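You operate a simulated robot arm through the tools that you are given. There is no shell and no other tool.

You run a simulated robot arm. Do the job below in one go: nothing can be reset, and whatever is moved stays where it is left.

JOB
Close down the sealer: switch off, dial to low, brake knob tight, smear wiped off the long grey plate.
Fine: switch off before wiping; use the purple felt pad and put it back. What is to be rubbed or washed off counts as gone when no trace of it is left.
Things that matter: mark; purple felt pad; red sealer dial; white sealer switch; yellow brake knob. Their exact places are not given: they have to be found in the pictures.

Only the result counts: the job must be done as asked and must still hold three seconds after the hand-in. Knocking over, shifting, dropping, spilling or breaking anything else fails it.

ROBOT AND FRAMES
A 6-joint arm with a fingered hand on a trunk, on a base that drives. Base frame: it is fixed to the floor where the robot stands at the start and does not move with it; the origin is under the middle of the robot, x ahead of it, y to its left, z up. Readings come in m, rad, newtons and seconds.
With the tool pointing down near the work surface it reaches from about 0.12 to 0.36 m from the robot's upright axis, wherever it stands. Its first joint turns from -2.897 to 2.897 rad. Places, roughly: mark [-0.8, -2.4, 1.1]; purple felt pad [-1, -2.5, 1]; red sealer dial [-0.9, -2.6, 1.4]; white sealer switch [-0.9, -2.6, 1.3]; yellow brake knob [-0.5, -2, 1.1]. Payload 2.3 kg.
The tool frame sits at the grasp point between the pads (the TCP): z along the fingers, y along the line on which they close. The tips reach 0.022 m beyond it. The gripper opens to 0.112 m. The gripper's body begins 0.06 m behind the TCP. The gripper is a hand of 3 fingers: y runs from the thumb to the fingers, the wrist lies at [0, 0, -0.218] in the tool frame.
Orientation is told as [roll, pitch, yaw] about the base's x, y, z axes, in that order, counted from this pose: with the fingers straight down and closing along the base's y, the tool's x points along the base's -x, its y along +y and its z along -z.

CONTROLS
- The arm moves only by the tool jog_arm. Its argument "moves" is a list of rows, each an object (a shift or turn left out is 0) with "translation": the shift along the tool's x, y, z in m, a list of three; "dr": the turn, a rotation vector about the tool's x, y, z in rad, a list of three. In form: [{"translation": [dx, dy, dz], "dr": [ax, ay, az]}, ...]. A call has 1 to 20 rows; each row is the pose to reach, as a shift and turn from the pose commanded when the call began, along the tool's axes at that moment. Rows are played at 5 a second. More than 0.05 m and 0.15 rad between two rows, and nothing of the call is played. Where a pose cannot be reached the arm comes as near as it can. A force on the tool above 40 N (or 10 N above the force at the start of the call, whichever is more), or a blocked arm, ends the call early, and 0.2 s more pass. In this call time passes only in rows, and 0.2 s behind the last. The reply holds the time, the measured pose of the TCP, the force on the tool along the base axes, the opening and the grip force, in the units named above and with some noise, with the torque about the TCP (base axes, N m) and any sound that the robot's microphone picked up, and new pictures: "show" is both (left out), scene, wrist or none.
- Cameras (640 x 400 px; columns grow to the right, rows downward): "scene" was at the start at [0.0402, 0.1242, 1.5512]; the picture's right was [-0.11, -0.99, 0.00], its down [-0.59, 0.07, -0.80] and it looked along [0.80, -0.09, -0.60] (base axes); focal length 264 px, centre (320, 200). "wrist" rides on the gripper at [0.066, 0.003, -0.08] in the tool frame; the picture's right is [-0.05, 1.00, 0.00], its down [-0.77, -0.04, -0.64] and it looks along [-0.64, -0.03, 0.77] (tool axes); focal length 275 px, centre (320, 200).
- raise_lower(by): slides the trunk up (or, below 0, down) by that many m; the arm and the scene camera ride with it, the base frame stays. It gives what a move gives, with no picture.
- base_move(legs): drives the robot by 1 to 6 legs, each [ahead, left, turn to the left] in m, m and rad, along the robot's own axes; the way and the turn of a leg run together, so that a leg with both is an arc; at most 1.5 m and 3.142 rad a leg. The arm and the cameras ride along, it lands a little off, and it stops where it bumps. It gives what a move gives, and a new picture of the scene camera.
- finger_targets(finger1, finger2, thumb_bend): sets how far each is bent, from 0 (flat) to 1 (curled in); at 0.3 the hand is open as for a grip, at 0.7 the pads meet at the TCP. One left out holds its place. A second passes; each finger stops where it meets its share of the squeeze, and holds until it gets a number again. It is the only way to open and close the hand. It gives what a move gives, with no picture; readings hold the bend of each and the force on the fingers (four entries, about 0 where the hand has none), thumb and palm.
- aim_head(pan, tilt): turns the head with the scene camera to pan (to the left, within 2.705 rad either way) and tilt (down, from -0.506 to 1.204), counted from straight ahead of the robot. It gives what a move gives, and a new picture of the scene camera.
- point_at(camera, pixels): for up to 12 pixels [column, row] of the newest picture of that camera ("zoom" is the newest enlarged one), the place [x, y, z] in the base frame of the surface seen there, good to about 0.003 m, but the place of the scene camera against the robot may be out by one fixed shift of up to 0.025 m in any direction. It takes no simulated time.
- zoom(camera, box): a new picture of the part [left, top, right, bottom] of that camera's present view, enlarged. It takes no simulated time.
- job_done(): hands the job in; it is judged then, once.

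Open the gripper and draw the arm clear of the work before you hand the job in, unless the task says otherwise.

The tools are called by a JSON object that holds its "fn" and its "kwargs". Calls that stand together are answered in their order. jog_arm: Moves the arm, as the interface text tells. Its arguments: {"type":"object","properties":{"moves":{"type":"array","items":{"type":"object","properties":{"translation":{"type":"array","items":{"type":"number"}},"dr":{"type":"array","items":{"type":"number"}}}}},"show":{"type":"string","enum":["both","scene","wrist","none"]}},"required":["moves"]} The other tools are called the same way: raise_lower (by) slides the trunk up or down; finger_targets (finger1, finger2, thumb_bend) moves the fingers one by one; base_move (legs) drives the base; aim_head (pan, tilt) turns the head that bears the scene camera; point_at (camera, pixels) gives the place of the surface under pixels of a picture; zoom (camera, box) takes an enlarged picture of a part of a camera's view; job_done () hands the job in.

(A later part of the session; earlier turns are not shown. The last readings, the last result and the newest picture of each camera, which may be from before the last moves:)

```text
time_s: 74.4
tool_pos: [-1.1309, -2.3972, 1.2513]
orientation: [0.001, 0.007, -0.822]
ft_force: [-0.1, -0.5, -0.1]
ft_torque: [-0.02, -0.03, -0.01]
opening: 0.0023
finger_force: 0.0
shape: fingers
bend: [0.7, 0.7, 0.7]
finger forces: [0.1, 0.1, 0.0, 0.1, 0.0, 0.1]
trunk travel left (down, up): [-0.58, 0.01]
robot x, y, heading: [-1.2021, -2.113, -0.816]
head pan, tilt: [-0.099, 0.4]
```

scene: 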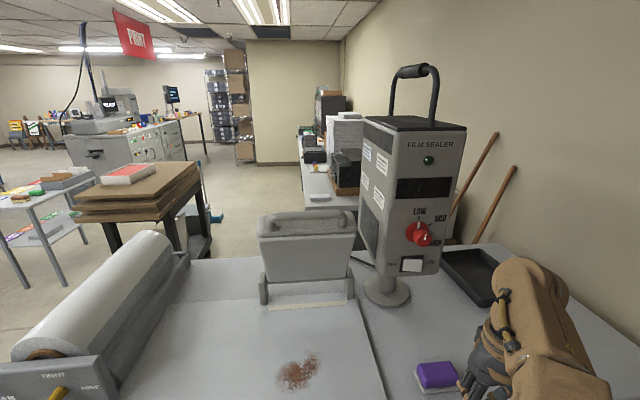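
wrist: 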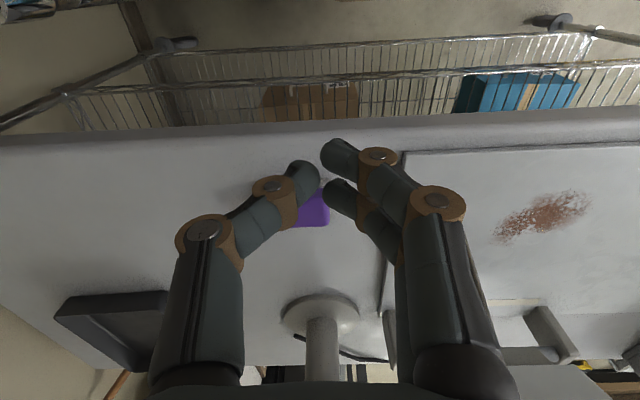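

The hand now points down; the wrist view shows the pad at (313,210), plate and smear at (545,215). I open the hand and measure these.

{"fn": "finger_targets", "kwargs": {"finger1": 0.3, "finger2": 0.3, "thumb_bend": 0.3}}

{"fn": "jog_arm", "kwargs": {"moves": [{"translation": [0, 0, 0]}], "show": "wrist"}}

```text
time_s: 75.4
tool_pos: [-1.1305, -2.3977, 1.2515]
orientation: [0.002, 0.004, -0.823]
ft_force: [-0.1, -0.8, -0.1]
ft_torque: [0.03, 0.02, 0.03]
opening: 0.1109
finger_force: 0.1
shape: fingers
bend: [0.3, 0.3, 0.3]
finger forces: [0.1, 0.1, 0.0, 0.0, 0.1, 0.1]
trunk travel left (down, up): [-0.58, 0.01]
robot x, y, heading: [-1.2017, -2.1104, -0.816]
head pan, tilt: [-0.099, 0.4]
```

```text
time_s: 75.8
tool_pos: [-1.1297, -2.3968, 1.2513]
orientation: [0.001, 0.002, -0.823]
ft_force: [-0.3, 0.7, -0.3]
ft_torque: [0.01, -0.04, 0.02]
opening: 0.1109
finger_force: 0.0
shape: fingers
bend: [0.3, 0.3, 0.3]
finger forces: [0.0, 0.0, 0.0, 0.0, 0.0, 0.0]
trunk travel left (down, up): [-0.58, 0.01]
robot x, y, heading: [-1.1994, -2.113, -0.818]
head pan, tilt: [-0.099, 0.4]
```

wrist: 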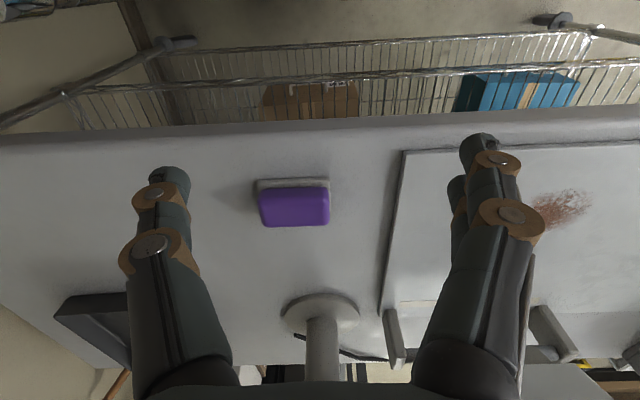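

{"fn": "zoom", "kwargs": {"camera": "wrist", "box": [220, 140, 370, 250]}}

{"fn": "point_at", "kwargs": {"camera": "wrist", "pixels": [[295, 208], [265, 193], [325, 193], [265, 222], [325, 222], [259, 181], [328, 181], [300, 150], [220, 200], [300, 135], [380, 130], [580, 205]]}}

{"fn": "point_at", "kwargs": {"camera": "wrist", "pixels": [[590, 195], [540, 210], [565, 225], [560, 190], [600, 170], [405, 155], [395, 250], [420, 170], [300, 128], [300, 124], [200, 128], [550, 118]]}}

```text
3.64 times, centred on (295, 195) of wrist
```

zoom: 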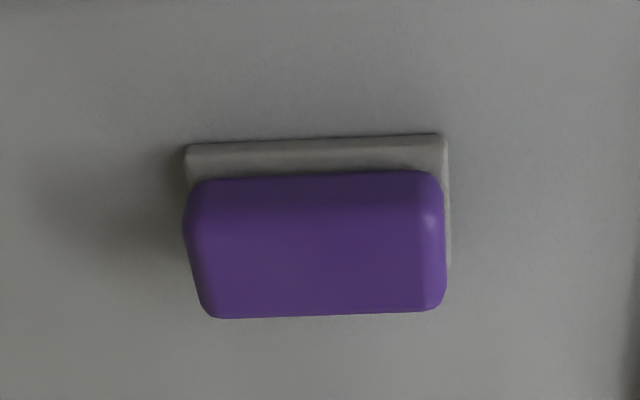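

```text
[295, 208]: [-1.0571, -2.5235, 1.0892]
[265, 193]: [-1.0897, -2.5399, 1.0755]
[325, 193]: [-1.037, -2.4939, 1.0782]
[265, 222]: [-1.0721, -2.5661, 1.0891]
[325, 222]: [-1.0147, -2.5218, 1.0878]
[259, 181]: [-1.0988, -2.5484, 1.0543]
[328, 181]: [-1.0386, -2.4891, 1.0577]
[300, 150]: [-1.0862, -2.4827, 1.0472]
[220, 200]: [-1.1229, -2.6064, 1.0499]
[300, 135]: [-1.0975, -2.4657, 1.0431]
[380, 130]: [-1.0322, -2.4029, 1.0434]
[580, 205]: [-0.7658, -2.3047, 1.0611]
```

```text
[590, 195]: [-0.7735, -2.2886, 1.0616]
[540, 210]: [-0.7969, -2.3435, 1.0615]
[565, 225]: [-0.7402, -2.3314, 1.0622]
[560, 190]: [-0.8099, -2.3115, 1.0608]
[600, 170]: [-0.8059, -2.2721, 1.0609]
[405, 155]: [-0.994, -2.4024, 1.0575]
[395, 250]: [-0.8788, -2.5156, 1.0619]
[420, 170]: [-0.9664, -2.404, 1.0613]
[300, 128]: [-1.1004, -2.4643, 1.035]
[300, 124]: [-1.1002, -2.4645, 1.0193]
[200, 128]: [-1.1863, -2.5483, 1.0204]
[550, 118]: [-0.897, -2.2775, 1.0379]
```

Measured with the wrist camera: table edge t=1.058, table z≈1.050, plate z≈1.061, pad s 2.452–2.530, t 1.12–1.165, top z 1.089. I drive ahead in two short legs to bring the axis to t≈0.86.

{"fn": "base_move", "kwargs": {"legs": [[0.06, 0, 0]]}}

{"fn": "aim_head", "kwargs": {"pan": -0.2, "tilt": 1.15}}

```text
time_s: 76.8
tool_pos: [-1.0892, -2.441, 1.2509]
orientation: [0.002, 0.007, -0.824]
ft_force: [-0.2, -0.2, -0.8]
ft_torque: [0.04, -0.01, 0.0]
opening: 0.1113
finger_force: 0.0
shape: fingers
bend: [0.3, 0.3, 0.3]
finger forces: [0.1, 0.0, 0.1, 0.1, 0.0, 0.1]
trunk travel left (down, up): [-0.58, 0.01]
robot x, y, heading: [-1.1617, -2.1583, -0.821]
head pan, tilt: [-0.099, 0.4]
```

scene: 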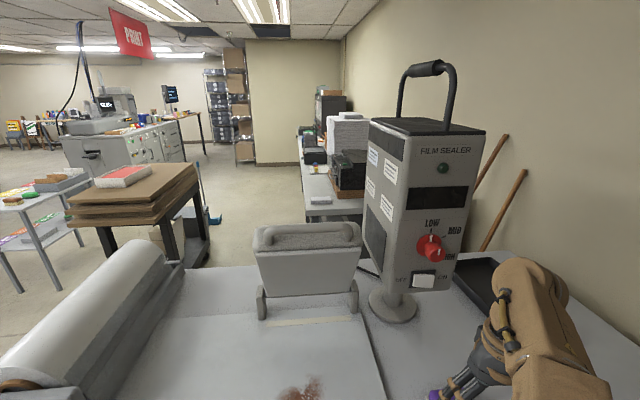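

```text
time_s: 77.9
tool_pos: [-1.0883, -2.4403, 1.2507]
orientation: [0.002, 0.004, -0.822]
ft_force: [0.7, 0.4, 0.1]
ft_torque: [-0.03, 0.04, 0.0]
opening: 0.111
finger_force: 0.1
shape: fingers
bend: [0.3, 0.3, 0.3]
finger forces: [0.0, 0.0, 0.1, 0.0, 0.0, 0.0]
trunk travel left (down, up): [-0.58, 0.01]
robot x, y, heading: [-1.1632, -2.1566, -0.815]
head pan, tilt: [-0.201, 1.15]
```

scene: 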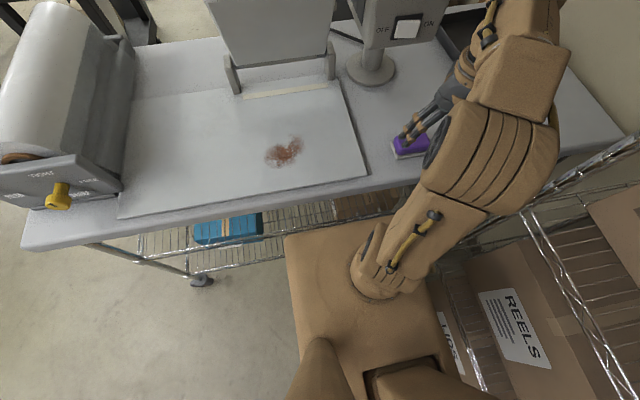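

I check the gap between platform front, table edge and shelf, and how high the platform is.

{"fn": "point_at", "kwargs": {"camera": "scene", "pixels": [[290, 240], [350, 225], [300, 300], [360, 186], [345, 200], [380, 265], [540, 140], [470, 200], [530, 215], [455, 370], [215, 215], [200, 280]]}}

```text
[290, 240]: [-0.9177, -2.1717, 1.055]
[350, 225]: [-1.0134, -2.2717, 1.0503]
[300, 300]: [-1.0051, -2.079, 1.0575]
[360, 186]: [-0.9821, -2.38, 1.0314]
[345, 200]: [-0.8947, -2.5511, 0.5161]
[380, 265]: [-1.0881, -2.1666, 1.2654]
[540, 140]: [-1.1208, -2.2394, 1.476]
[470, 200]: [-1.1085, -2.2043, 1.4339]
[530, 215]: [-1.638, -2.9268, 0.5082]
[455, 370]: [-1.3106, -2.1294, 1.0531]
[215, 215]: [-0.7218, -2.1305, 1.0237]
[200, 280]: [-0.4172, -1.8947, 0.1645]
```

The platform rides with the trunk (now level with the tabletop), so I lower the trunk 0.10 m first and then drive ahead 0.07 m; its front will stay short of the table edge.

{"fn": "raise_lower", "kwargs": {"by": -0.05}}

{"fn": "base_move", "kwargs": {"legs": [[0.065, 0, 0]]}}

{"fn": "jog_arm", "kwargs": {"moves": [{"translation": [0, 0, 0]}]}}

```text
time_s: 78.8
tool_pos: [-1.0887, -2.4411, 1.2017]
orientation: [0.002, 0.003, -0.825]
ft_force: [-0.3, -0.3, 0.4]
ft_torque: [0.01, -0.03, 0.04]
opening: 0.1111
finger_force: 0.1
shape: fingers
bend: [0.3, 0.3, 0.3]
finger forces: [0.0, 0.1, 0.0, 0.0, 0.0, 0.0]
trunk travel left (down, up): [-0.53, 0.06]
robot x, y, heading: [-1.1608, -2.1555, -0.82]
head pan, tilt: [-0.201, 1.15]
```

```text
time_s: 79.8
tool_pos: [-1.0434, -2.4887, 1.202]
orientation: [0.002, 0.006, -0.823]
ft_force: [0.3, 0.1, 0.9]
ft_torque: [0.01, -0.02, 0.03]
opening: 0.1112
finger_force: 0.1
shape: fingers
bend: [0.3, 0.3, 0.3]
finger forces: [0.1, 0.1, 0.0, 0.0, 0.0, 0.1]
trunk travel left (down, up): [-0.53, 0.06]
robot x, y, heading: [-1.1134, -2.2045, -0.812]
head pan, tilt: [-0.201, 1.15]
```

scene: 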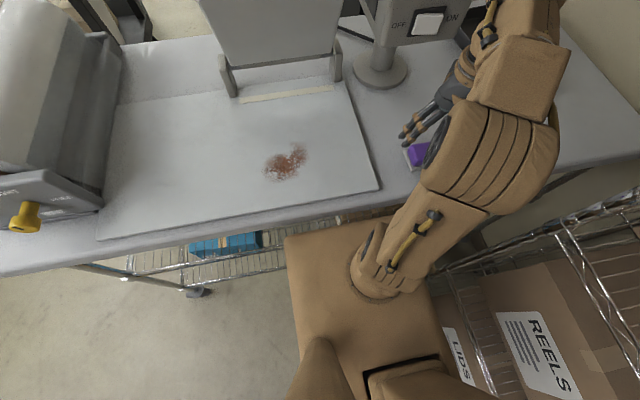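

```text
time_s: 80.2
tool_pos: [-1.0446, -2.4885, 1.2019]
orientation: [0.002, 0.005, -0.824]
ft_force: [-0.5, 0.5, 0.2]
ft_torque: [-0.01, -0.01, -0.02]
opening: 0.1113
finger_force: 0.1
shape: fingers
bend: [0.3, 0.3, 0.3]
finger forces: [0.1, 0.0, 0.0, 0.0, 0.1, 0.1]
trunk travel left (down, up): [-0.53, 0.06]
robot x, y, heading: [-1.1176, -2.1985, -0.817]
head pan, tilt: [-0.201, 1.15]
```

scene: 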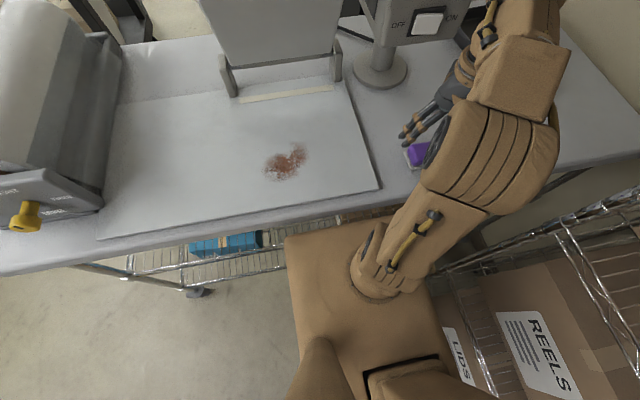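
wrist: 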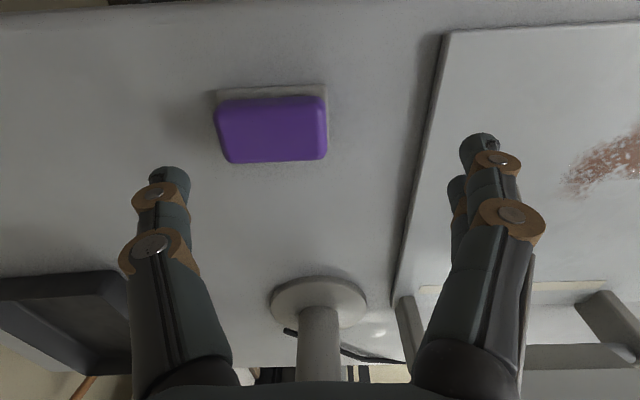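

Standing at t≈0.855 with no bump. I measure the pad and dish precisely from above.

{"fn": "zoom", "kwargs": {"camera": "wrist", "box": [190, 65, 350, 185]}}

{"fn": "point_at", "kwargs": {"camera": "wrist", "pixels": [[270, 135], [220, 130], [322, 130], [230, 158], [322, 155], [270, 105], [270, 118], [270, 160], [217, 94], [325, 88], [270, 91], [328, 145]]}}

```text
3.33 times, centred on (270, 125) of wrist
```

zoom: 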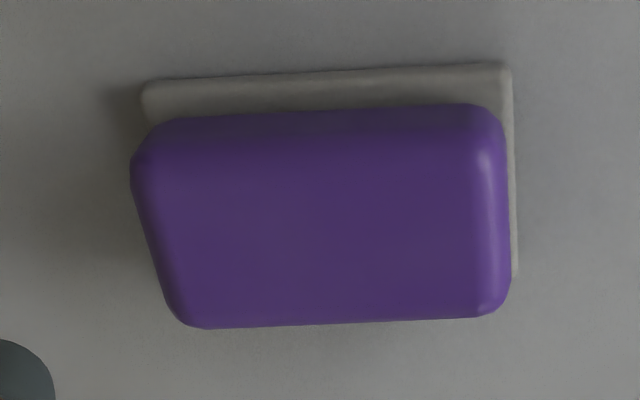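

```text
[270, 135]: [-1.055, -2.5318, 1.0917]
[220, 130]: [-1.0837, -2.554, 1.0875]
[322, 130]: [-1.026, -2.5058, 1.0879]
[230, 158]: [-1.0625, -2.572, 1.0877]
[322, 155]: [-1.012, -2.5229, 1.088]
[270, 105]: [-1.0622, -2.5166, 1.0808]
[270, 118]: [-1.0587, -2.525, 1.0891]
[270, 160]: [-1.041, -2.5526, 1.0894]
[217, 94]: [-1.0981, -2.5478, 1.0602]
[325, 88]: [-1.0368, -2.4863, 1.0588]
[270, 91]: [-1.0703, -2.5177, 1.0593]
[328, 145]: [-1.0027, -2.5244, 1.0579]
```

Pad centre is s 2.4935, t 1.1435 (79×45 mm), top z 1.0895, resting on the dish at z≈1.059. I turn the hand 90° so it closes across the pad's short side, above it.

{"fn": "jog_arm", "kwargs": {"moves": [{"translation": [-0.003, -0.003, 0], "dr": [0, 0, 0.1309]}, {"translation": [-0.006, -0.006, 0], "dr": [0, 0, 0.2618]}, {"translation": [-0.009, -0.009, 0], "dr": [0, 0, 0.3927]}, {"translation": [-0.012, -0.012, 0], "dr": [0, 0, 0.5236]}, {"translation": [-0.015, -0.015, 0], "dr": [0, 0, 0.6545]}, {"translation": [-0.018, -0.018, 0], "dr": [0, 0, 0.7854]}, {"translation": [-0.021, -0.021, 0], "dr": [0, 0, 0.9163]}, {"translation": [-0.023, -0.024, 0], "dr": [0, 0, 1.0472]}, {"translation": [-0.025, -0.027, 0], "dr": [0, 0, 1.1781]}, {"translation": [-0.027, -0.03, 0], "dr": [0, 0, 1.309]}, {"translation": [-0.029, -0.033, 0], "dr": [0, 0, 1.4399]}, {"translation": [-0.0297, -0.0356, 0], "dr": [0, 0, 1.5708]}]}}

```text
time_s: 82.8
tool_pos: [-1.0611, -2.5319, 1.1919]
orientation: [0.0, 0.002, -2.394]
ft_force: [1.1, -0.5, 0.6]
ft_torque: [-0.02, -0.02, 0.0]
opening: 0.111
finger_force: 0.0
shape: fingers
bend: [0.3, 0.3, 0.3]
finger forces: [0.0, 0.0, 0.0, 0.0, 0.0, 0.0]
out of reach, approached as far as the arm can: row 12
trunk travel left (down, up): [-0.53, 0.06]
robot x, y, heading: [-1.1164, -2.1996, -0.817]
head pan, tilt: [-0.201, 1.15]
```

scene: 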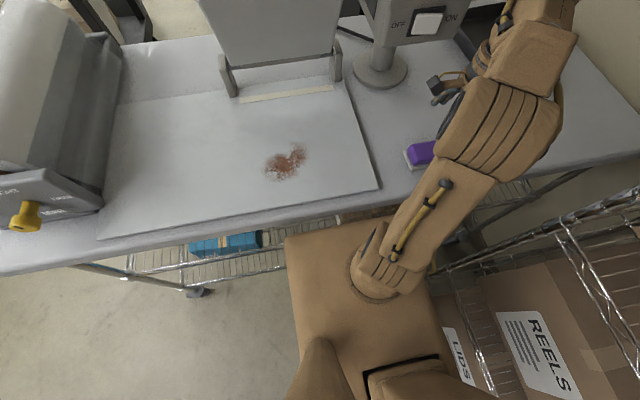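
wrist: 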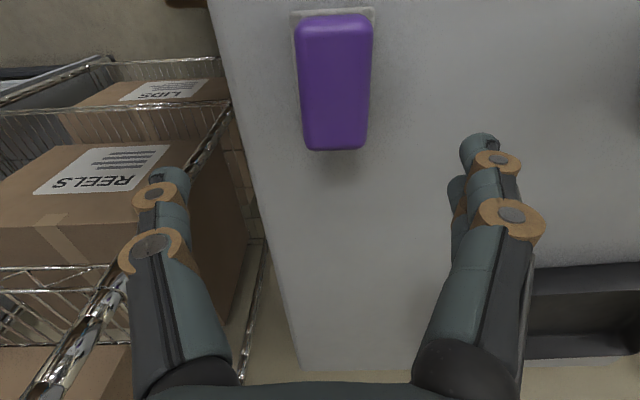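

The hand is turned; slightly short in t at this height. I go down 5 cm and centre over the pad.

{"fn": "jog_arm", "kwargs": {"moves": [{"translation": [0.003, 0.004, 0.025]}, {"translation": [0.006, 0.009, 0.05]}]}}

{"fn": "point_at", "kwargs": {"camera": "wrist", "pixels": [[320, 200], [330, 100], [345, 100], [300, 60], [360, 60]]}}

```text
time_s: 83.4
tool_pos: [-1.0521, -2.5349, 1.1415]
orientation: [-0.004, 0.004, -2.395]
ft_force: [-0.7, 0.5, 0.3]
ft_torque: [0.02, 0.01, 0.0]
opening: 0.1113
finger_force: 0.1
shape: fingers
bend: [0.3, 0.3, 0.3]
finger forces: [0.1, 0.0, 0.0, 0.1, 0.0, 0.0]
trunk travel left (down, up): [-0.53, 0.06]
robot x, y, heading: [-1.1159, -2.2057, -0.819]
head pan, tilt: [-0.201, 1.15]
```

scene: 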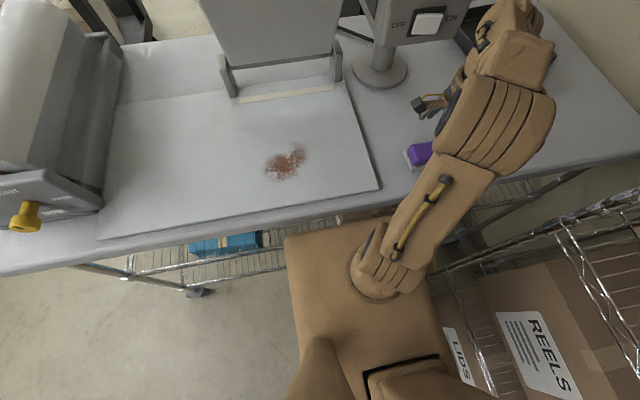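
wrist: 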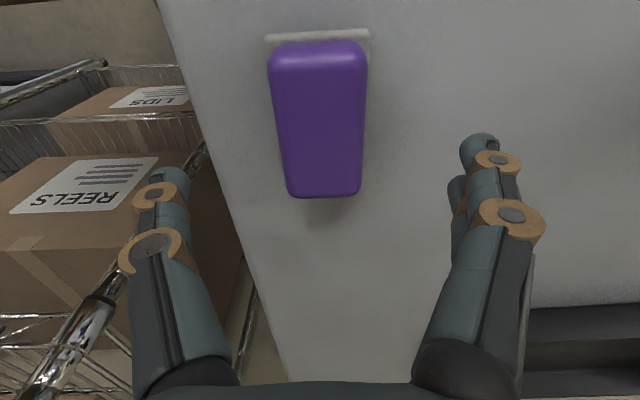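

```text
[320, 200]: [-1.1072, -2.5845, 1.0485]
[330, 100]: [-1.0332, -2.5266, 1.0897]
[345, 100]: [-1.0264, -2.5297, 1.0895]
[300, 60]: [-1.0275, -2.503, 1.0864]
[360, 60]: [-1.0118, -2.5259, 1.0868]
```

Centred over the pad (s 2.495, t 1.143). I descend to z 1.085 so the tips stay just above the dish rim.

{"fn": "jog_arm", "kwargs": {"moves": [{"translation": [0.0015, 0.001, 0.03]}, {"translation": [0.0015, 0.001, 0.0565]}]}}

```text
time_s: 84.0
tool_pos: [-1.0489, -2.5353, 1.0855]
orientation: [-0.005, 0.0, -2.394]
ft_force: [-0.7, -0.7, 0.7]
ft_torque: [0.01, 0.05, -0.04]
opening: 0.1115
finger_force: 0.1
shape: fingers
bend: [0.3, 0.3, 0.3]
finger forces: [0.1, 0.1, 0.1, 0.0, 0.1, 0.0]
trunk travel left (down, up): [-0.53, 0.06]
robot x, y, heading: [-1.115, -2.2026, -0.822]
head pan, tilt: [-0.201, 1.15]
```

scene: 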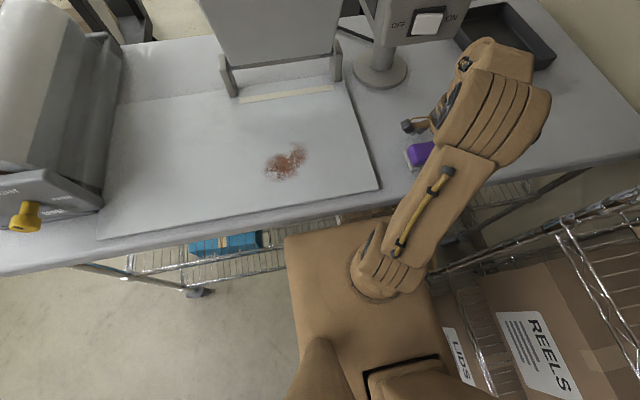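
wrist: 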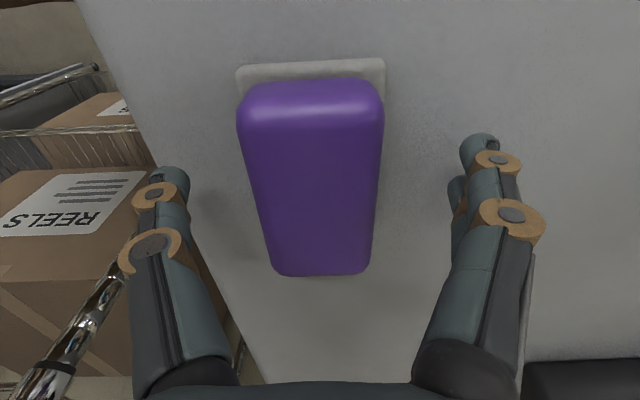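

The pad sits between thumb and fingers. I close the grip.

{"fn": "finger_targets", "kwargs": {"finger1": 0.7, "finger2": 0.7, "thumb_bend": 0.7}}

{"fn": "jog_arm", "kwargs": {"moves": [{"translation": [0, 0, -0.01]}, {"translation": [0, 0, -0.03]}]}}

```text
time_s: 85.0
tool_pos: [-1.0485, -2.5349, 1.0859]
orientation: [-0.003, 0.002, -2.395]
ft_force: [1.5, -2.0, 7.4]
ft_torque: [-0.22, -0.16, -0.01]
opening: 0.0423
finger_force: 21.1
shape: fingers
bend: [0.57, 0.57, 0.6]
finger forces: [12.4, 12.6, 0.0, 0.0, 17.1, 0.1]
trunk travel left (down, up): [-0.53, 0.06]
robot x, y, heading: [-1.1139, -2.2014, -0.815]
head pan, tilt: [-0.201, 1.15]
```

```text
time_s: 85.6
tool_pos: [-1.0494, -2.5339, 1.1153]
orientation: [-0.005, 0.001, -2.396]
ft_force: [-0.6, 0.5, -1.7]
ft_torque: [-0.01, -0.02, 0.01]
opening: 0.0426
finger_force: 18.8
shape: fingers
bend: [0.57, 0.57, 0.6]
finger forces: [9.4, 9.3, 0.0, 0.1, 17.6, 0.1]
trunk travel left (down, up): [-0.53, 0.06]
robot x, y, heading: [-1.1169, -2.2053, -0.816]
head pan, tilt: [-0.201, 1.15]
```

scene: 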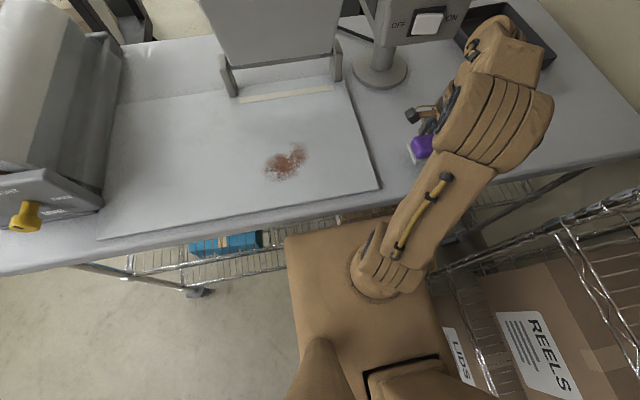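
wrist: 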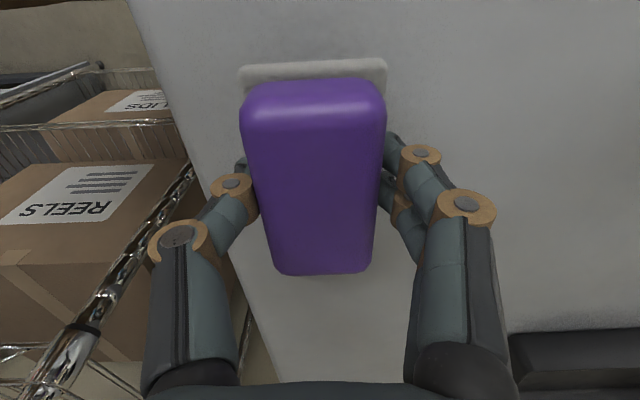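

In the wrist view the grey part seems to have come along with the pad; I zoom the scene picture and measure to see whether it's the pad's own sole or a dish left on the table.

{"fn": "zoom", "kwargs": {"camera": "scene", "box": [370, 100, 470, 200]}}

{"fn": "point_at", "kwargs": {"camera": "wrist", "pixels": [[300, 70], [260, 72], [370, 66], [310, 110], [310, 180], [320, 295], [420, 100], [200, 80]]}}

```text
4.00 times, centred on (420, 150) of scene
```

zoom: 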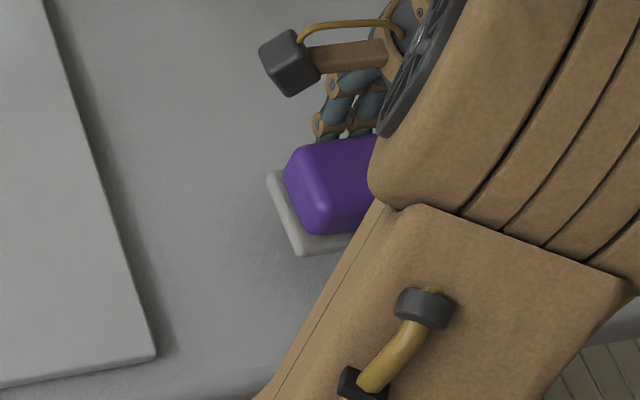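

```text
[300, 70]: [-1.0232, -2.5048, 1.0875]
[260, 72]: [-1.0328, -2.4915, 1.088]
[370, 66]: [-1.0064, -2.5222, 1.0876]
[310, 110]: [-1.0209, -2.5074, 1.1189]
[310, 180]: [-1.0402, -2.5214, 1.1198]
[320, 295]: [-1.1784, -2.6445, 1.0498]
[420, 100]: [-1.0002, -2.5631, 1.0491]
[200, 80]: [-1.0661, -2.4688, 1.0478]
```

The grey slab rose too (now z 1.0875), so it is the pad's own felt sole (about 90×60 mm); it rested on the bare table with its gripped TCP at (-1.0487,-2.5351,1.0857), yaw -2.395. I lift a bit and drive left 0.13 m to stand before the smear.

{"fn": "jog_arm", "kwargs": {"moves": [{"translation": [0, 0, -0.03]}], "show": "none"}}

{"fn": "base_move", "kwargs": {"legs": [[0, 0.13, 0]]}}

{"fn": "jog_arm", "kwargs": {"moves": [{"translation": [0, 0, 0]}]}}

```text
time_s: 86.0
tool_pos: [-1.0493, -2.534, 1.1456]
orientation: [-0.003, 0.003, -2.394]
ft_force: [-0.4, 0.4, 0.1]
ft_torque: [0.02, 0.01, 0.02]
opening: 0.0423
finger_force: 18.1
shape: fingers
bend: [0.57, 0.57, 0.6]
finger forces: [9.3, 9.3, 0.1, 0.1, 17.6, 0.0]
trunk travel left (down, up): [-0.53, 0.06]
robot x, y, heading: [-1.1142, -2.2008, -0.811]
head pan, tilt: [-0.201, 1.15]
```

```text
time_s: 87.2
tool_pos: [-0.9523, -2.4435, 1.1449]
orientation: [-0.004, 0.001, -2.392]
ft_force: [0.7, -0.7, -1.3]
ft_torque: [-0.02, 0.01, 0.03]
opening: 0.0425
finger_force: 18.1
shape: fingers
bend: [0.57, 0.57, 0.6]
finger forces: [9.3, 9.3, 0.0, 0.1, 17.6, 0.0]
trunk travel left (down, up): [-0.53, 0.06]
robot x, y, heading: [-1.0219, -2.1105, -0.813]
head pan, tilt: [-0.201, 1.15]
```

scene: 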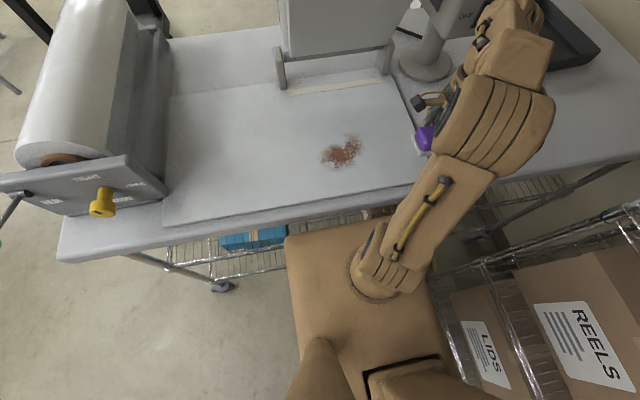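

```text
time_s: 87.7
tool_pos: [-0.9531, -2.4456, 1.1445]
orientation: [-0.003, 0.001, -2.391]
ft_force: [-0.4, 0.2, -1.0]
ft_torque: [0.0, 0.02, -0.01]
opening: 0.0423
finger_force: 18.4
shape: fingers
bend: [0.57, 0.57, 0.6]
finger forces: [9.4, 9.2, 0.0, 0.0, 17.7, 0.0]
trunk travel left (down, up): [-0.53, 0.06]
robot x, y, heading: [-1.0192, -2.1127, -0.812]
head pan, tilt: [-0.201, 1.15]
```

scene: 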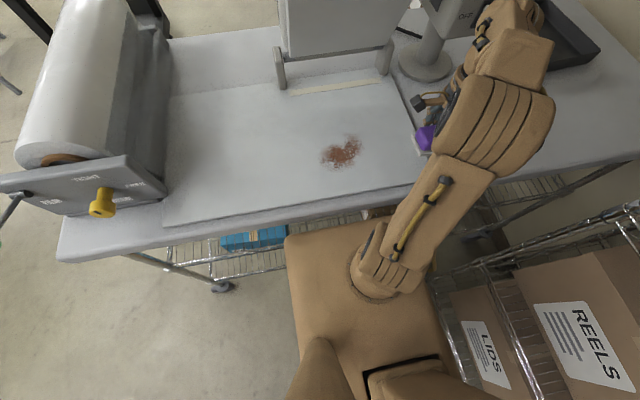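
wrist: 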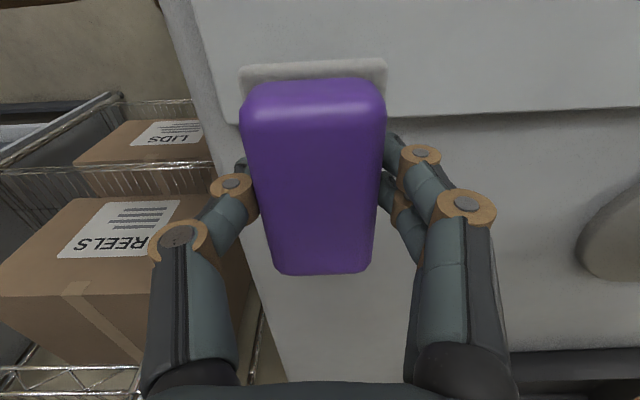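

I re-measure the smear extents and the plate corner in the scene picture (to apply the scene camera's small offset).

{"fn": "zoom", "kwargs": {"camera": "scene", "box": [290, 110, 410, 200]}}

{"fn": "point_at", "kwargs": {"camera": "scene", "pixels": [[320, 157], [362, 148], [350, 134], [335, 170], [340, 152], [165, 223], [300, 205], [405, 100], [300, 120]]}}

```text
4.44 times, centred on (350, 155) of scene
```

zoom: 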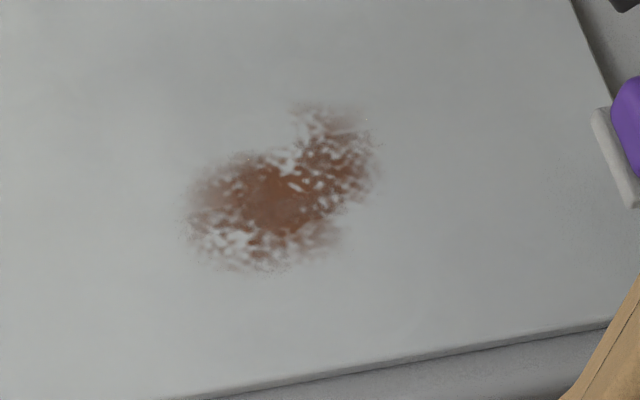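

```text
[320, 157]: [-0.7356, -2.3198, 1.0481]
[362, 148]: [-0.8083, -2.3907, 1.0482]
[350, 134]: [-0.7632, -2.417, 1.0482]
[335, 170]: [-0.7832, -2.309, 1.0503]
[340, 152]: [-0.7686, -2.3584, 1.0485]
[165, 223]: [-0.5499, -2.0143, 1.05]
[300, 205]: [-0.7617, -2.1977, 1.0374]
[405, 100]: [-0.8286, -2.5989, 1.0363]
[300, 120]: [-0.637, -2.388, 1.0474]
```

Smear extents (corrected) are s 2.125–2.228, t 1.147–1.241. I turn the hand back 90° so the pad's long side lies along the depth direction, and move above the smear's right edge.

{"fn": "jog_arm", "kwargs": {"moves": [{"translation": [0.0083, 0.004, 0], "dr": [0, 0, -0.1309]}, {"translation": [0.0166, 0.008, 0], "dr": [0, 0, -0.2618]}, {"translation": [0.025, 0.012, 0], "dr": [0, 0, -0.3927]}, {"translation": [0.0333, 0.016, 0], "dr": [0, 0, -0.5236]}, {"translation": [0.0416, 0.02, 0], "dr": [0, 0, -0.6545]}, {"translation": [0.05, 0.024, 0], "dr": [0, 0, -0.7854]}, {"translation": [0.0583, 0.028, 0], "dr": [0, 0, -0.9163]}, {"translation": [0.0666, 0.032, 0], "dr": [0, 0, -1.0472]}, {"translation": [0.075, 0.036, 0], "dr": [0, 0, -1.1781]}, {"translation": [0.0833, 0.04, 0], "dr": [0, 0, -1.309]}, {"translation": [0.0916, 0.043, 0], "dr": [0, 0, -1.4399]}, {"translation": [0.1, 0.046, 0], "dr": [0, 0, -1.5708]}]}}

```text
time_s: 90.2
tool_pos: [-0.8484, -2.4105, 1.1449]
orientation: [0.004, 0.004, -0.817]
ft_force: [0.0, 0.3, -0.4]
ft_torque: [-0.01, 0.0, -0.02]
opening: 0.0422
finger_force: 17.5
shape: fingers
bend: [0.57, 0.57, 0.6]
finger forces: [9.0, 9.1, 0.0, 0.0, 17.7, 0.0]
trunk travel left (down, up): [-0.53, 0.06]
robot x, y, heading: [-1.0178, -2.1116, -0.815]
head pan, tilt: [-0.201, 1.15]
```

scene: 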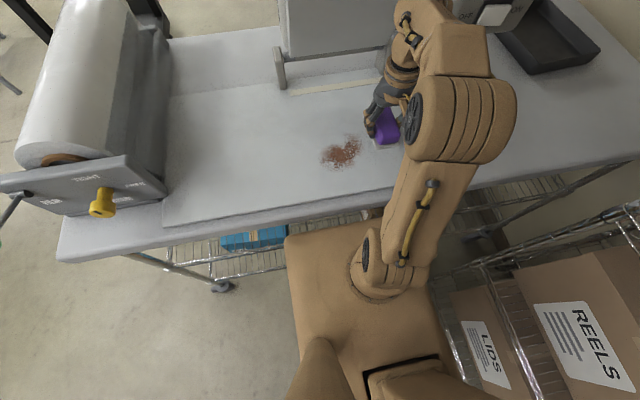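
wrist: 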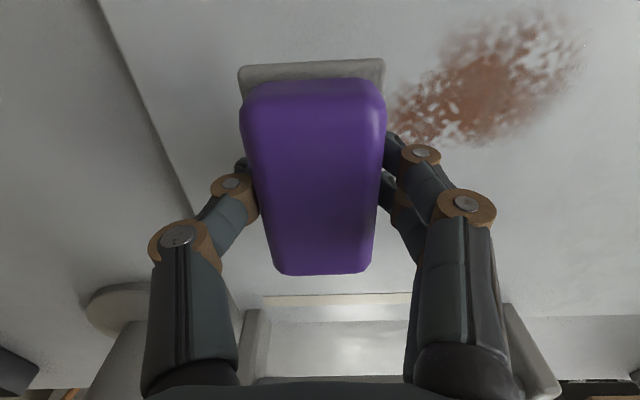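

The pad is above the plate just right of the smear. I measure the smear's outline exactly with the wrist camera.

{"fn": "point_at", "kwargs": {"camera": "wrist", "pixels": [[395, 115], [585, 45], [525, 12], [440, 60], [480, 145], [410, 145], [500, 80], [570, 80], [450, 230], [300, 60], [420, 30]]}}

{"fn": "zoom", "kwargs": {"camera": "wrist", "box": [380, 0, 620, 170]}}

```text
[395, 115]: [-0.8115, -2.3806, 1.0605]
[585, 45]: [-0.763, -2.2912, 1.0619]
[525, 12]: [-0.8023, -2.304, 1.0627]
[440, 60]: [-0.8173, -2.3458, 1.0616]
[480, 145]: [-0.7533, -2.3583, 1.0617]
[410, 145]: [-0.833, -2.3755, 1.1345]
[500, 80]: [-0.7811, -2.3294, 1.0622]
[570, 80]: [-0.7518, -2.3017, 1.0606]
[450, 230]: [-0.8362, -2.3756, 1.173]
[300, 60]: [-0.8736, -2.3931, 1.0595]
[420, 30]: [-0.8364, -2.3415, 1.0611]
```

```text
2.35 times, centred on (500, 85) of wrist
```

zoom: 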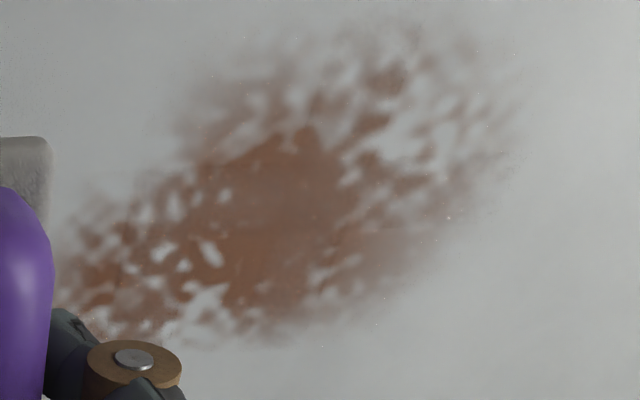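

Smear spans s 2.115–2.23, t 1.14–1.24 on the plate at z 1.061. I lower the pad onto the plate right of it, step by step, watching the force.

{"fn": "jog_arm", "kwargs": {"moves": [{"translation": [0, 0, 0.03]}, {"translation": [0, 0, 0.045]}, {"translation": [0, 0, 0.048]}, {"translation": [0, 0, 0.05]}], "show": "wrist"}}

```text
time_s: 91.2
tool_pos: [-0.8493, -2.409, 1.0957]
orientation: [0.0, -0.001, -0.82]
ft_force: [5.9, -2.8, 32.8]
ft_torque: [0.32, -0.52, -0.03]
opening: 0.0421
finger_force: 31.6
shape: fingers
bend: [0.61, 0.61, 0.61]
finger forces: [20.7, 20.4, 0.0, 0.0, 21.8, 0.0]
trunk travel left (down, up): [-0.53, 0.06]
robot x, y, heading: [-1.0215, -2.1156, -0.812]
head pan, tilt: [-0.201, 1.15]
```

wrist: 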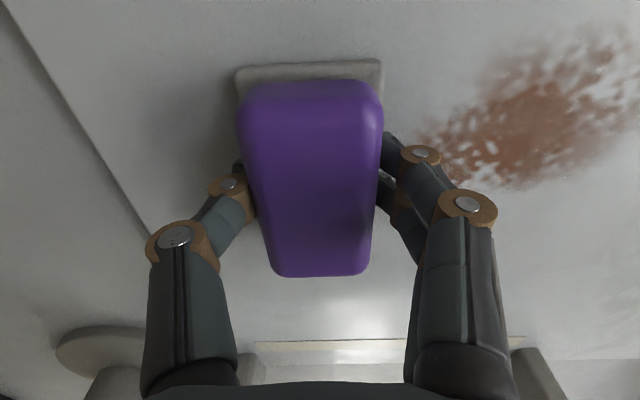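

Contact: 33 N upward, a bit hard. I ease off 2 mm and check.

{"fn": "jog_arm", "kwargs": {"moves": [{"translation": [0, 0, -0.002]}], "show": "none"}}

```text
time_s: 91.7
tool_pos: [-0.8485, -2.4098, 1.0979]
orientation: [0.001, 0.004, -0.821]
ft_force: [4.0, -2.7, 20.1]
ft_torque: [0.09, -0.31, -0.07]
opening: 0.042
finger_force: 25.6
shape: fingers
bend: [0.61, 0.61, 0.61]
finger forces: [13.8, 16.3, 0.0, 0.1, 21.3, 0.0]
trunk travel left (down, up): [-0.53, 0.06]
robot x, y, heading: [-1.0199, -2.1097, -0.812]
head pan, tilt: [-0.201, 1.15]
```

20 N; I ease off another 1 mm and sweep left across the smear at t≈1.19.

{"fn": "jog_arm", "kwargs": {"moves": [{"translation": [0, 0.01, -0.001]}, {"translation": [0, 0.03, -0.001]}, {"translation": [0, 0.05, -0.001]}, {"translation": [0, 0.07, -0.001]}, {"translation": [0, 0.09, -0.001]}, {"translation": [0, 0.11, -0.001]}, {"translation": [0, 0.13, -0.001]}, {"translation": [0, 0.15, -0.001]}, {"translation": [0, 0.165, -0.001]}]}}

```text
time_s: 93.7
tool_pos: [-0.7264, -2.2957, 1.0977]
orientation: [0.001, 0.003, -0.821]
ft_force: [0.1, 1.1, -0.9]
ft_torque: [0.03, 0.02, 0.04]
opening: 0.0422
finger_force: 18.0
shape: fingers
bend: [0.59, 0.6, 0.61]
finger forces: [9.1, 8.7, 0.0, 0.0, 18.0, 0.0]
trunk travel left (down, up): [-0.53, 0.06]
robot x, y, heading: [-1.0196, -2.1132, -0.815]
head pan, tilt: [-0.201, 1.15]
```

scene: 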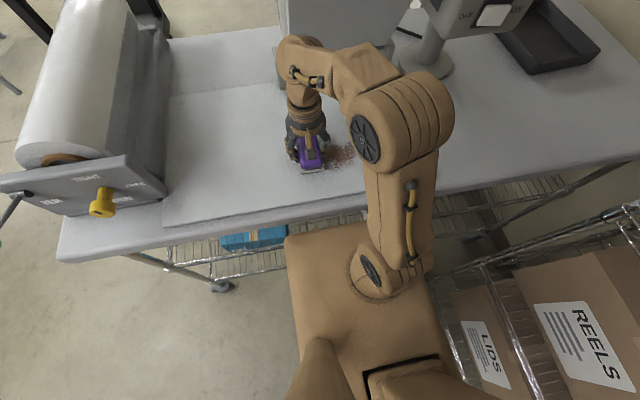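
wrist: 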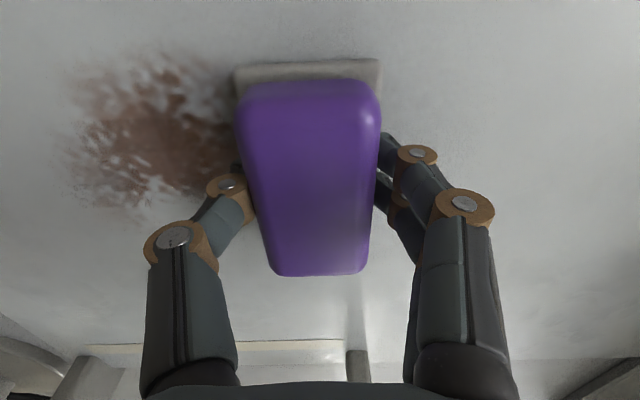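

The smear is fainter but contact was lost (force ≈0). I press down again 2.5 mm and read the force before the next strokes.

{"fn": "jog_arm", "kwargs": {"moves": [{"translation": [0, 0, 0.0015]}, {"translation": [0, 0, 0.0025]}], "show": "none"}}

```text
time_s: 94.2
tool_pos: [-0.7271, -2.2967, 1.0957]
orientation: [0.002, 0.003, -0.82]
ft_force: [2.3, -1.1, 12.7]
ft_torque: [0.14, -0.25, -0.01]
opening: 0.0423
finger_force: 23.8
shape: fingers
bend: [0.6, 0.6, 0.61]
finger forces: [14.3, 13.6, 0.0, 0.0, 19.1, 0.0]
trunk travel left (down, up): [-0.53, 0.06]
robot x, y, heading: [-1.0232, -2.116, -0.812]
head pan, tilt: [-0.201, 1.15]
```

12.7 N of press; now a back-and-forth stroke at this depth.

{"fn": "jog_arm", "kwargs": {"moves": [{"translation": [0, -0.02, 0]}, {"translation": [0, -0.04, 0]}, {"translation": [0, -0.06, 0]}, {"translation": [0, -0.08, 0]}, {"translation": [0, -0.1, 0]}, {"translation": [0, -0.12, 0]}, {"translation": [0, -0.14, 0]}, {"translation": [0, -0.16, 0]}]}}

```text
time_s: 96.0
tool_pos: [-0.8444, -2.4046, 1.096]
orientation: [-0.002, 0.001, -0.818]
ft_force: [8.4, 7.4, 30.8]
ft_torque: [0.75, -0.76, -0.02]
opening: 0.0421
finger_force: 33.0
shape: fingers
bend: [0.6, 0.6, 0.62]
finger forces: [25.8, 25.9, 0.0, 0.0, 14.8, 0.1]
trunk travel left (down, up): [-0.53, 0.06]
robot x, y, heading: [-1.0238, -2.1146, -0.811]
head pan, tilt: [-0.201, 1.15]
```

scene: 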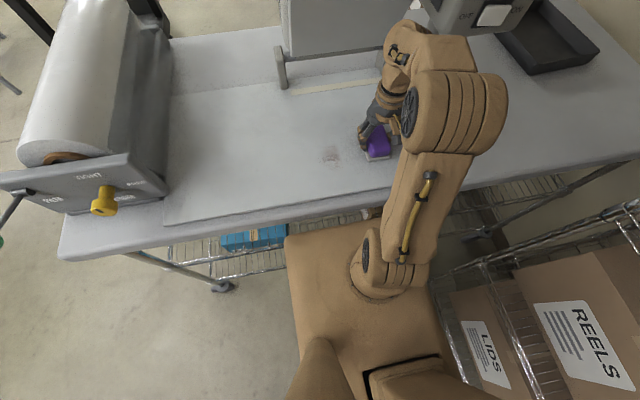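
wrist: 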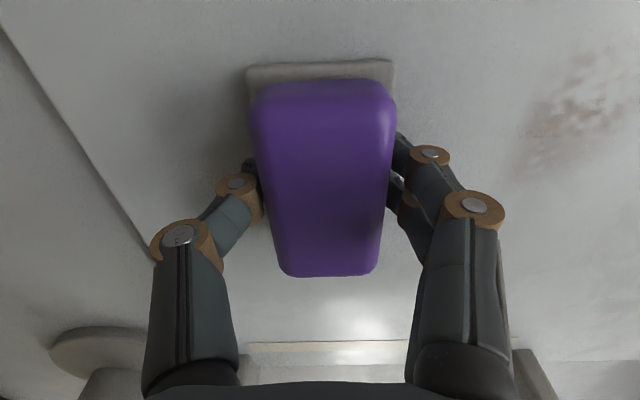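

Most of the smear is gone; a faint trace remains around s≈2.13. Force grows to the right, so I stroke left with a slight downward ramp.

{"fn": "jog_arm", "kwargs": {"moves": [{"translation": [0, 0.02, -0.001]}, {"translation": [0, 0.04, -0.0007]}, {"translation": [0, 0.06, -0.0003]}, {"translation": [0, 0.08, 0.0]}, {"translation": [0, 0.1, 0.0003]}, {"translation": [0, 0.12, 0.0007]}, {"translation": [0, 0.14, 0.001]}, {"translation": [0, 0.16, 0.0013]}, {"translation": [0, 0.175, 0.0015]}]}}

```text
time_s: 98.0
tool_pos: [-0.7198, -2.2871, 1.0973]
orientation: [0.006, 0.001, -0.82]
ft_force: [-7.0, -6.4, 29.2]
ft_torque: [-0.1, 0.18, -0.02]
opening: 0.0419
finger_force: 29.7
shape: fingers
bend: [0.64, 0.64, 0.61]
finger forces: [13.8, 13.4, 0.0, 0.0, 31.8, 0.0]
trunk travel left (down, up): [-0.53, 0.06]
robot x, y, heading: [-1.0209, -2.1118, -0.811]
head pan, tilt: [-0.201, 1.15]
```

scene: 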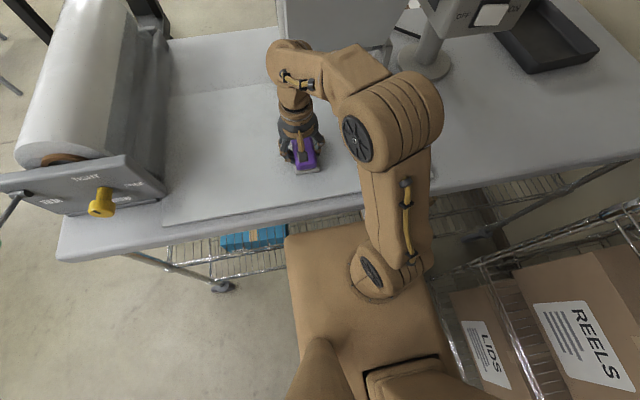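
wrist: 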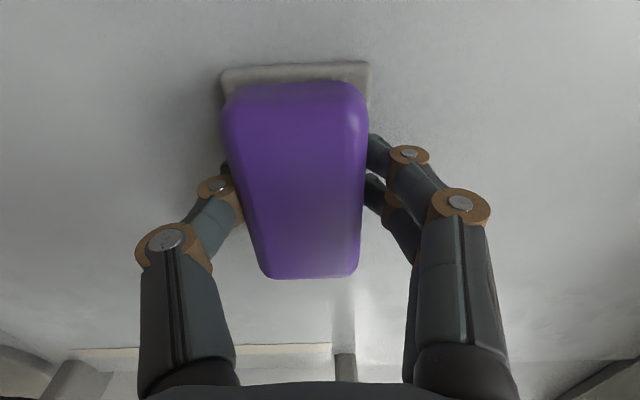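

The plate looks clean in view. I lift the pad 5 cm and inspect closely.

{"fn": "jog_arm", "kwargs": {"moves": [{"translation": [0, 0, -0.02]}, {"translation": [0, 0, -0.05]}, {"translation": [0, 0.04, -0.06]}]}}

{"fn": "zoom", "kwargs": {"camera": "scene", "box": [290, 110, 410, 200]}}

{"fn": "zoom", "kwargs": {"camera": "wrist", "box": [0, 0, 260, 200]}}

```text
time_s: 98.8
tool_pos: [-0.685, -2.2588, 1.1537]
orientation: [0.002, 0.004, -0.82]
ft_force: [1.1, -0.8, -1.2]
ft_torque: [0.0, -0.01, -0.02]
opening: 0.0417
finger_force: 19.0
shape: fingers
bend: [0.59, 0.59, 0.61]
finger forces: [8.8, 8.8, 0.1, 0.1, 19.6, 0.0]
trunk travel left (down, up): [-0.53, 0.06]
robot x, y, heading: [-1.0228, -2.1107, -0.811]
head pan, tilt: [-0.201, 1.15]
```

scene: 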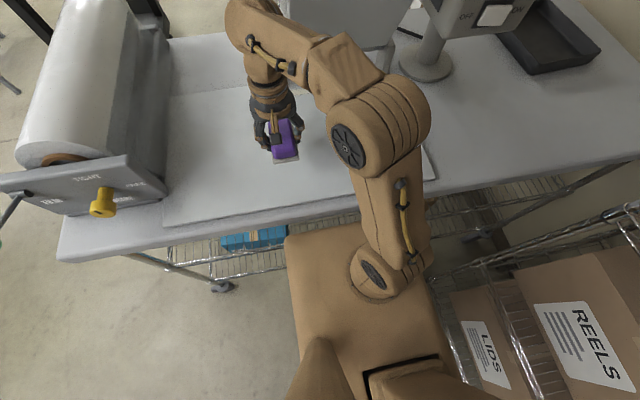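
wrist: 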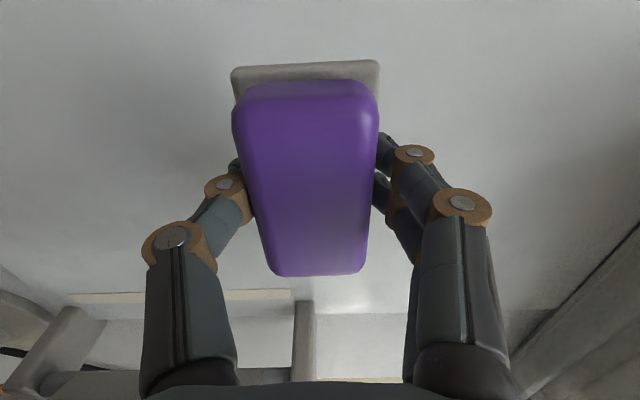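

```text
4.44 times, centred on (350, 155) of scene
```

zoom: 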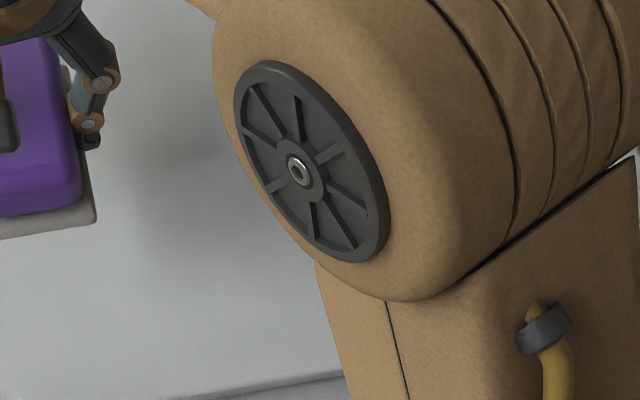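

```text
2.00 times, centred on (130, 100) of wrist
```

zoom: 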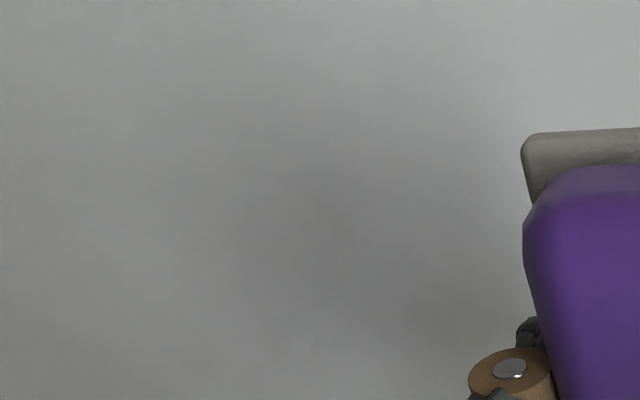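

A possibly very faint shade remains in the zoom, so I add more strokes: first along the nearer line (t≈1.165). Lowering at the left side.

{"fn": "jog_arm", "kwargs": {"moves": [{"translation": [0.012, -0.03, 0.025]}, {"translation": [0.025, -0.03, 0.05]}, {"translation": [0.025, -0.03, 0.053]}, {"translation": [0.025, -0.03, 0.055]}], "show": "none"}}

```text
time_s: 99.8
tool_pos: [-0.7259, -2.2641, 1.0997]
orientation: [0.002, 0.004, -0.819]
ft_force: [-0.3, 0.1, -1.1]
ft_torque: [0.0, 0.01, 0.03]
opening: 0.0418
finger_force: 18.2
shape: fingers
bend: [0.59, 0.59, 0.61]
finger forces: [8.8, 8.8, 0.0, 0.0, 19.3, 0.0]
trunk travel left (down, up): [-0.53, 0.06]
robot x, y, heading: [-1.02, -2.1123, -0.81]
head pan, tilt: [-0.201, 1.15]
```

No contact yet at z 1.0997; going down 4 mm more in small steps.

{"fn": "jog_arm", "kwargs": {"moves": [{"translation": [0, 0, 0.002]}, {"translation": [0, 0, 0.003]}, {"translation": [0, 0, 0.004]}], "show": "none"}}

```text
time_s: 100.7
tool_pos: [-0.7258, -2.2641, 1.0968]
orientation: [0.005, 0.0, -0.82]
ft_force: [2.4, -3.0, 23.1]
ft_torque: [0.19, -0.29, -0.05]
opening: 0.0419
finger_force: 27.7
shape: fingers
bend: [0.61, 0.61, 0.61]
finger forces: [16.6, 16.5, 0.1, 0.0, 22.4, 0.0]
trunk travel left (down, up): [-0.53, 0.06]
robot x, y, heading: [-1.0222, -2.1128, -0.808]
head pan, tilt: [-0.201, 1.15]
```

23 N of press; stroke right along t≈1.166 with a slight upward ramp.

{"fn": "jog_arm", "kwargs": {"moves": [{"translation": [0, -0.02, 0.0]}, {"translation": [0, -0.04, -0.0003]}, {"translation": [0, -0.06, -0.0005]}, {"translation": [0, -0.08, -0.0007]}, {"translation": [0, -0.1, -0.001]}, {"translation": [0, -0.12, -0.0012]}, {"translation": [0, -0.14, -0.0014]}, {"translation": [0, -0.16, -0.0016]}, {"translation": [0, -0.18, -0.0018]}]}}

```text
time_s: 102.7
tool_pos: [-0.8589, -2.3827, 1.0966]
orientation: [0.0, 0.005, -0.822]
ft_force: [5.0, 2.7, 16.5]
ft_torque: [0.35, -0.37, -0.01]
opening: 0.0418
finger_force: 25.5
shape: fingers
bend: [0.61, 0.61, 0.62]
finger forces: [17.1, 18.1, 0.0, 0.0, 16.9, 0.0]
trunk travel left (down, up): [-0.53, 0.06]
robot x, y, heading: [-1.0222, -2.1126, -0.813]
head pan, tilt: [-0.201, 1.15]
```

scene: 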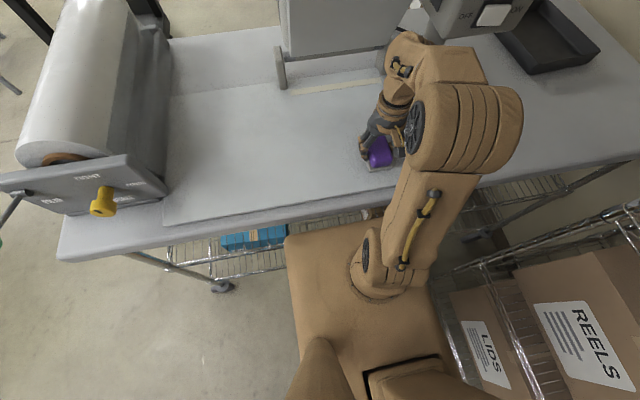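
wrist: 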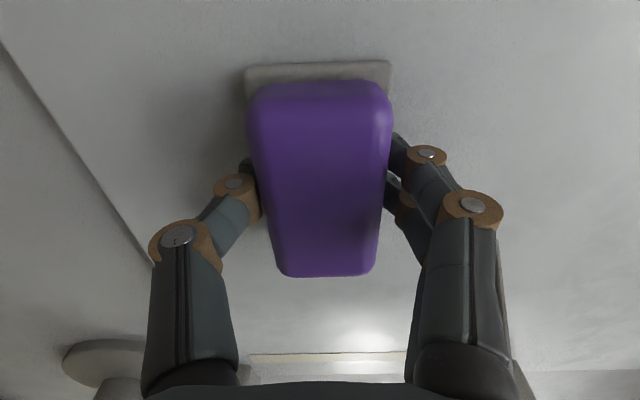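

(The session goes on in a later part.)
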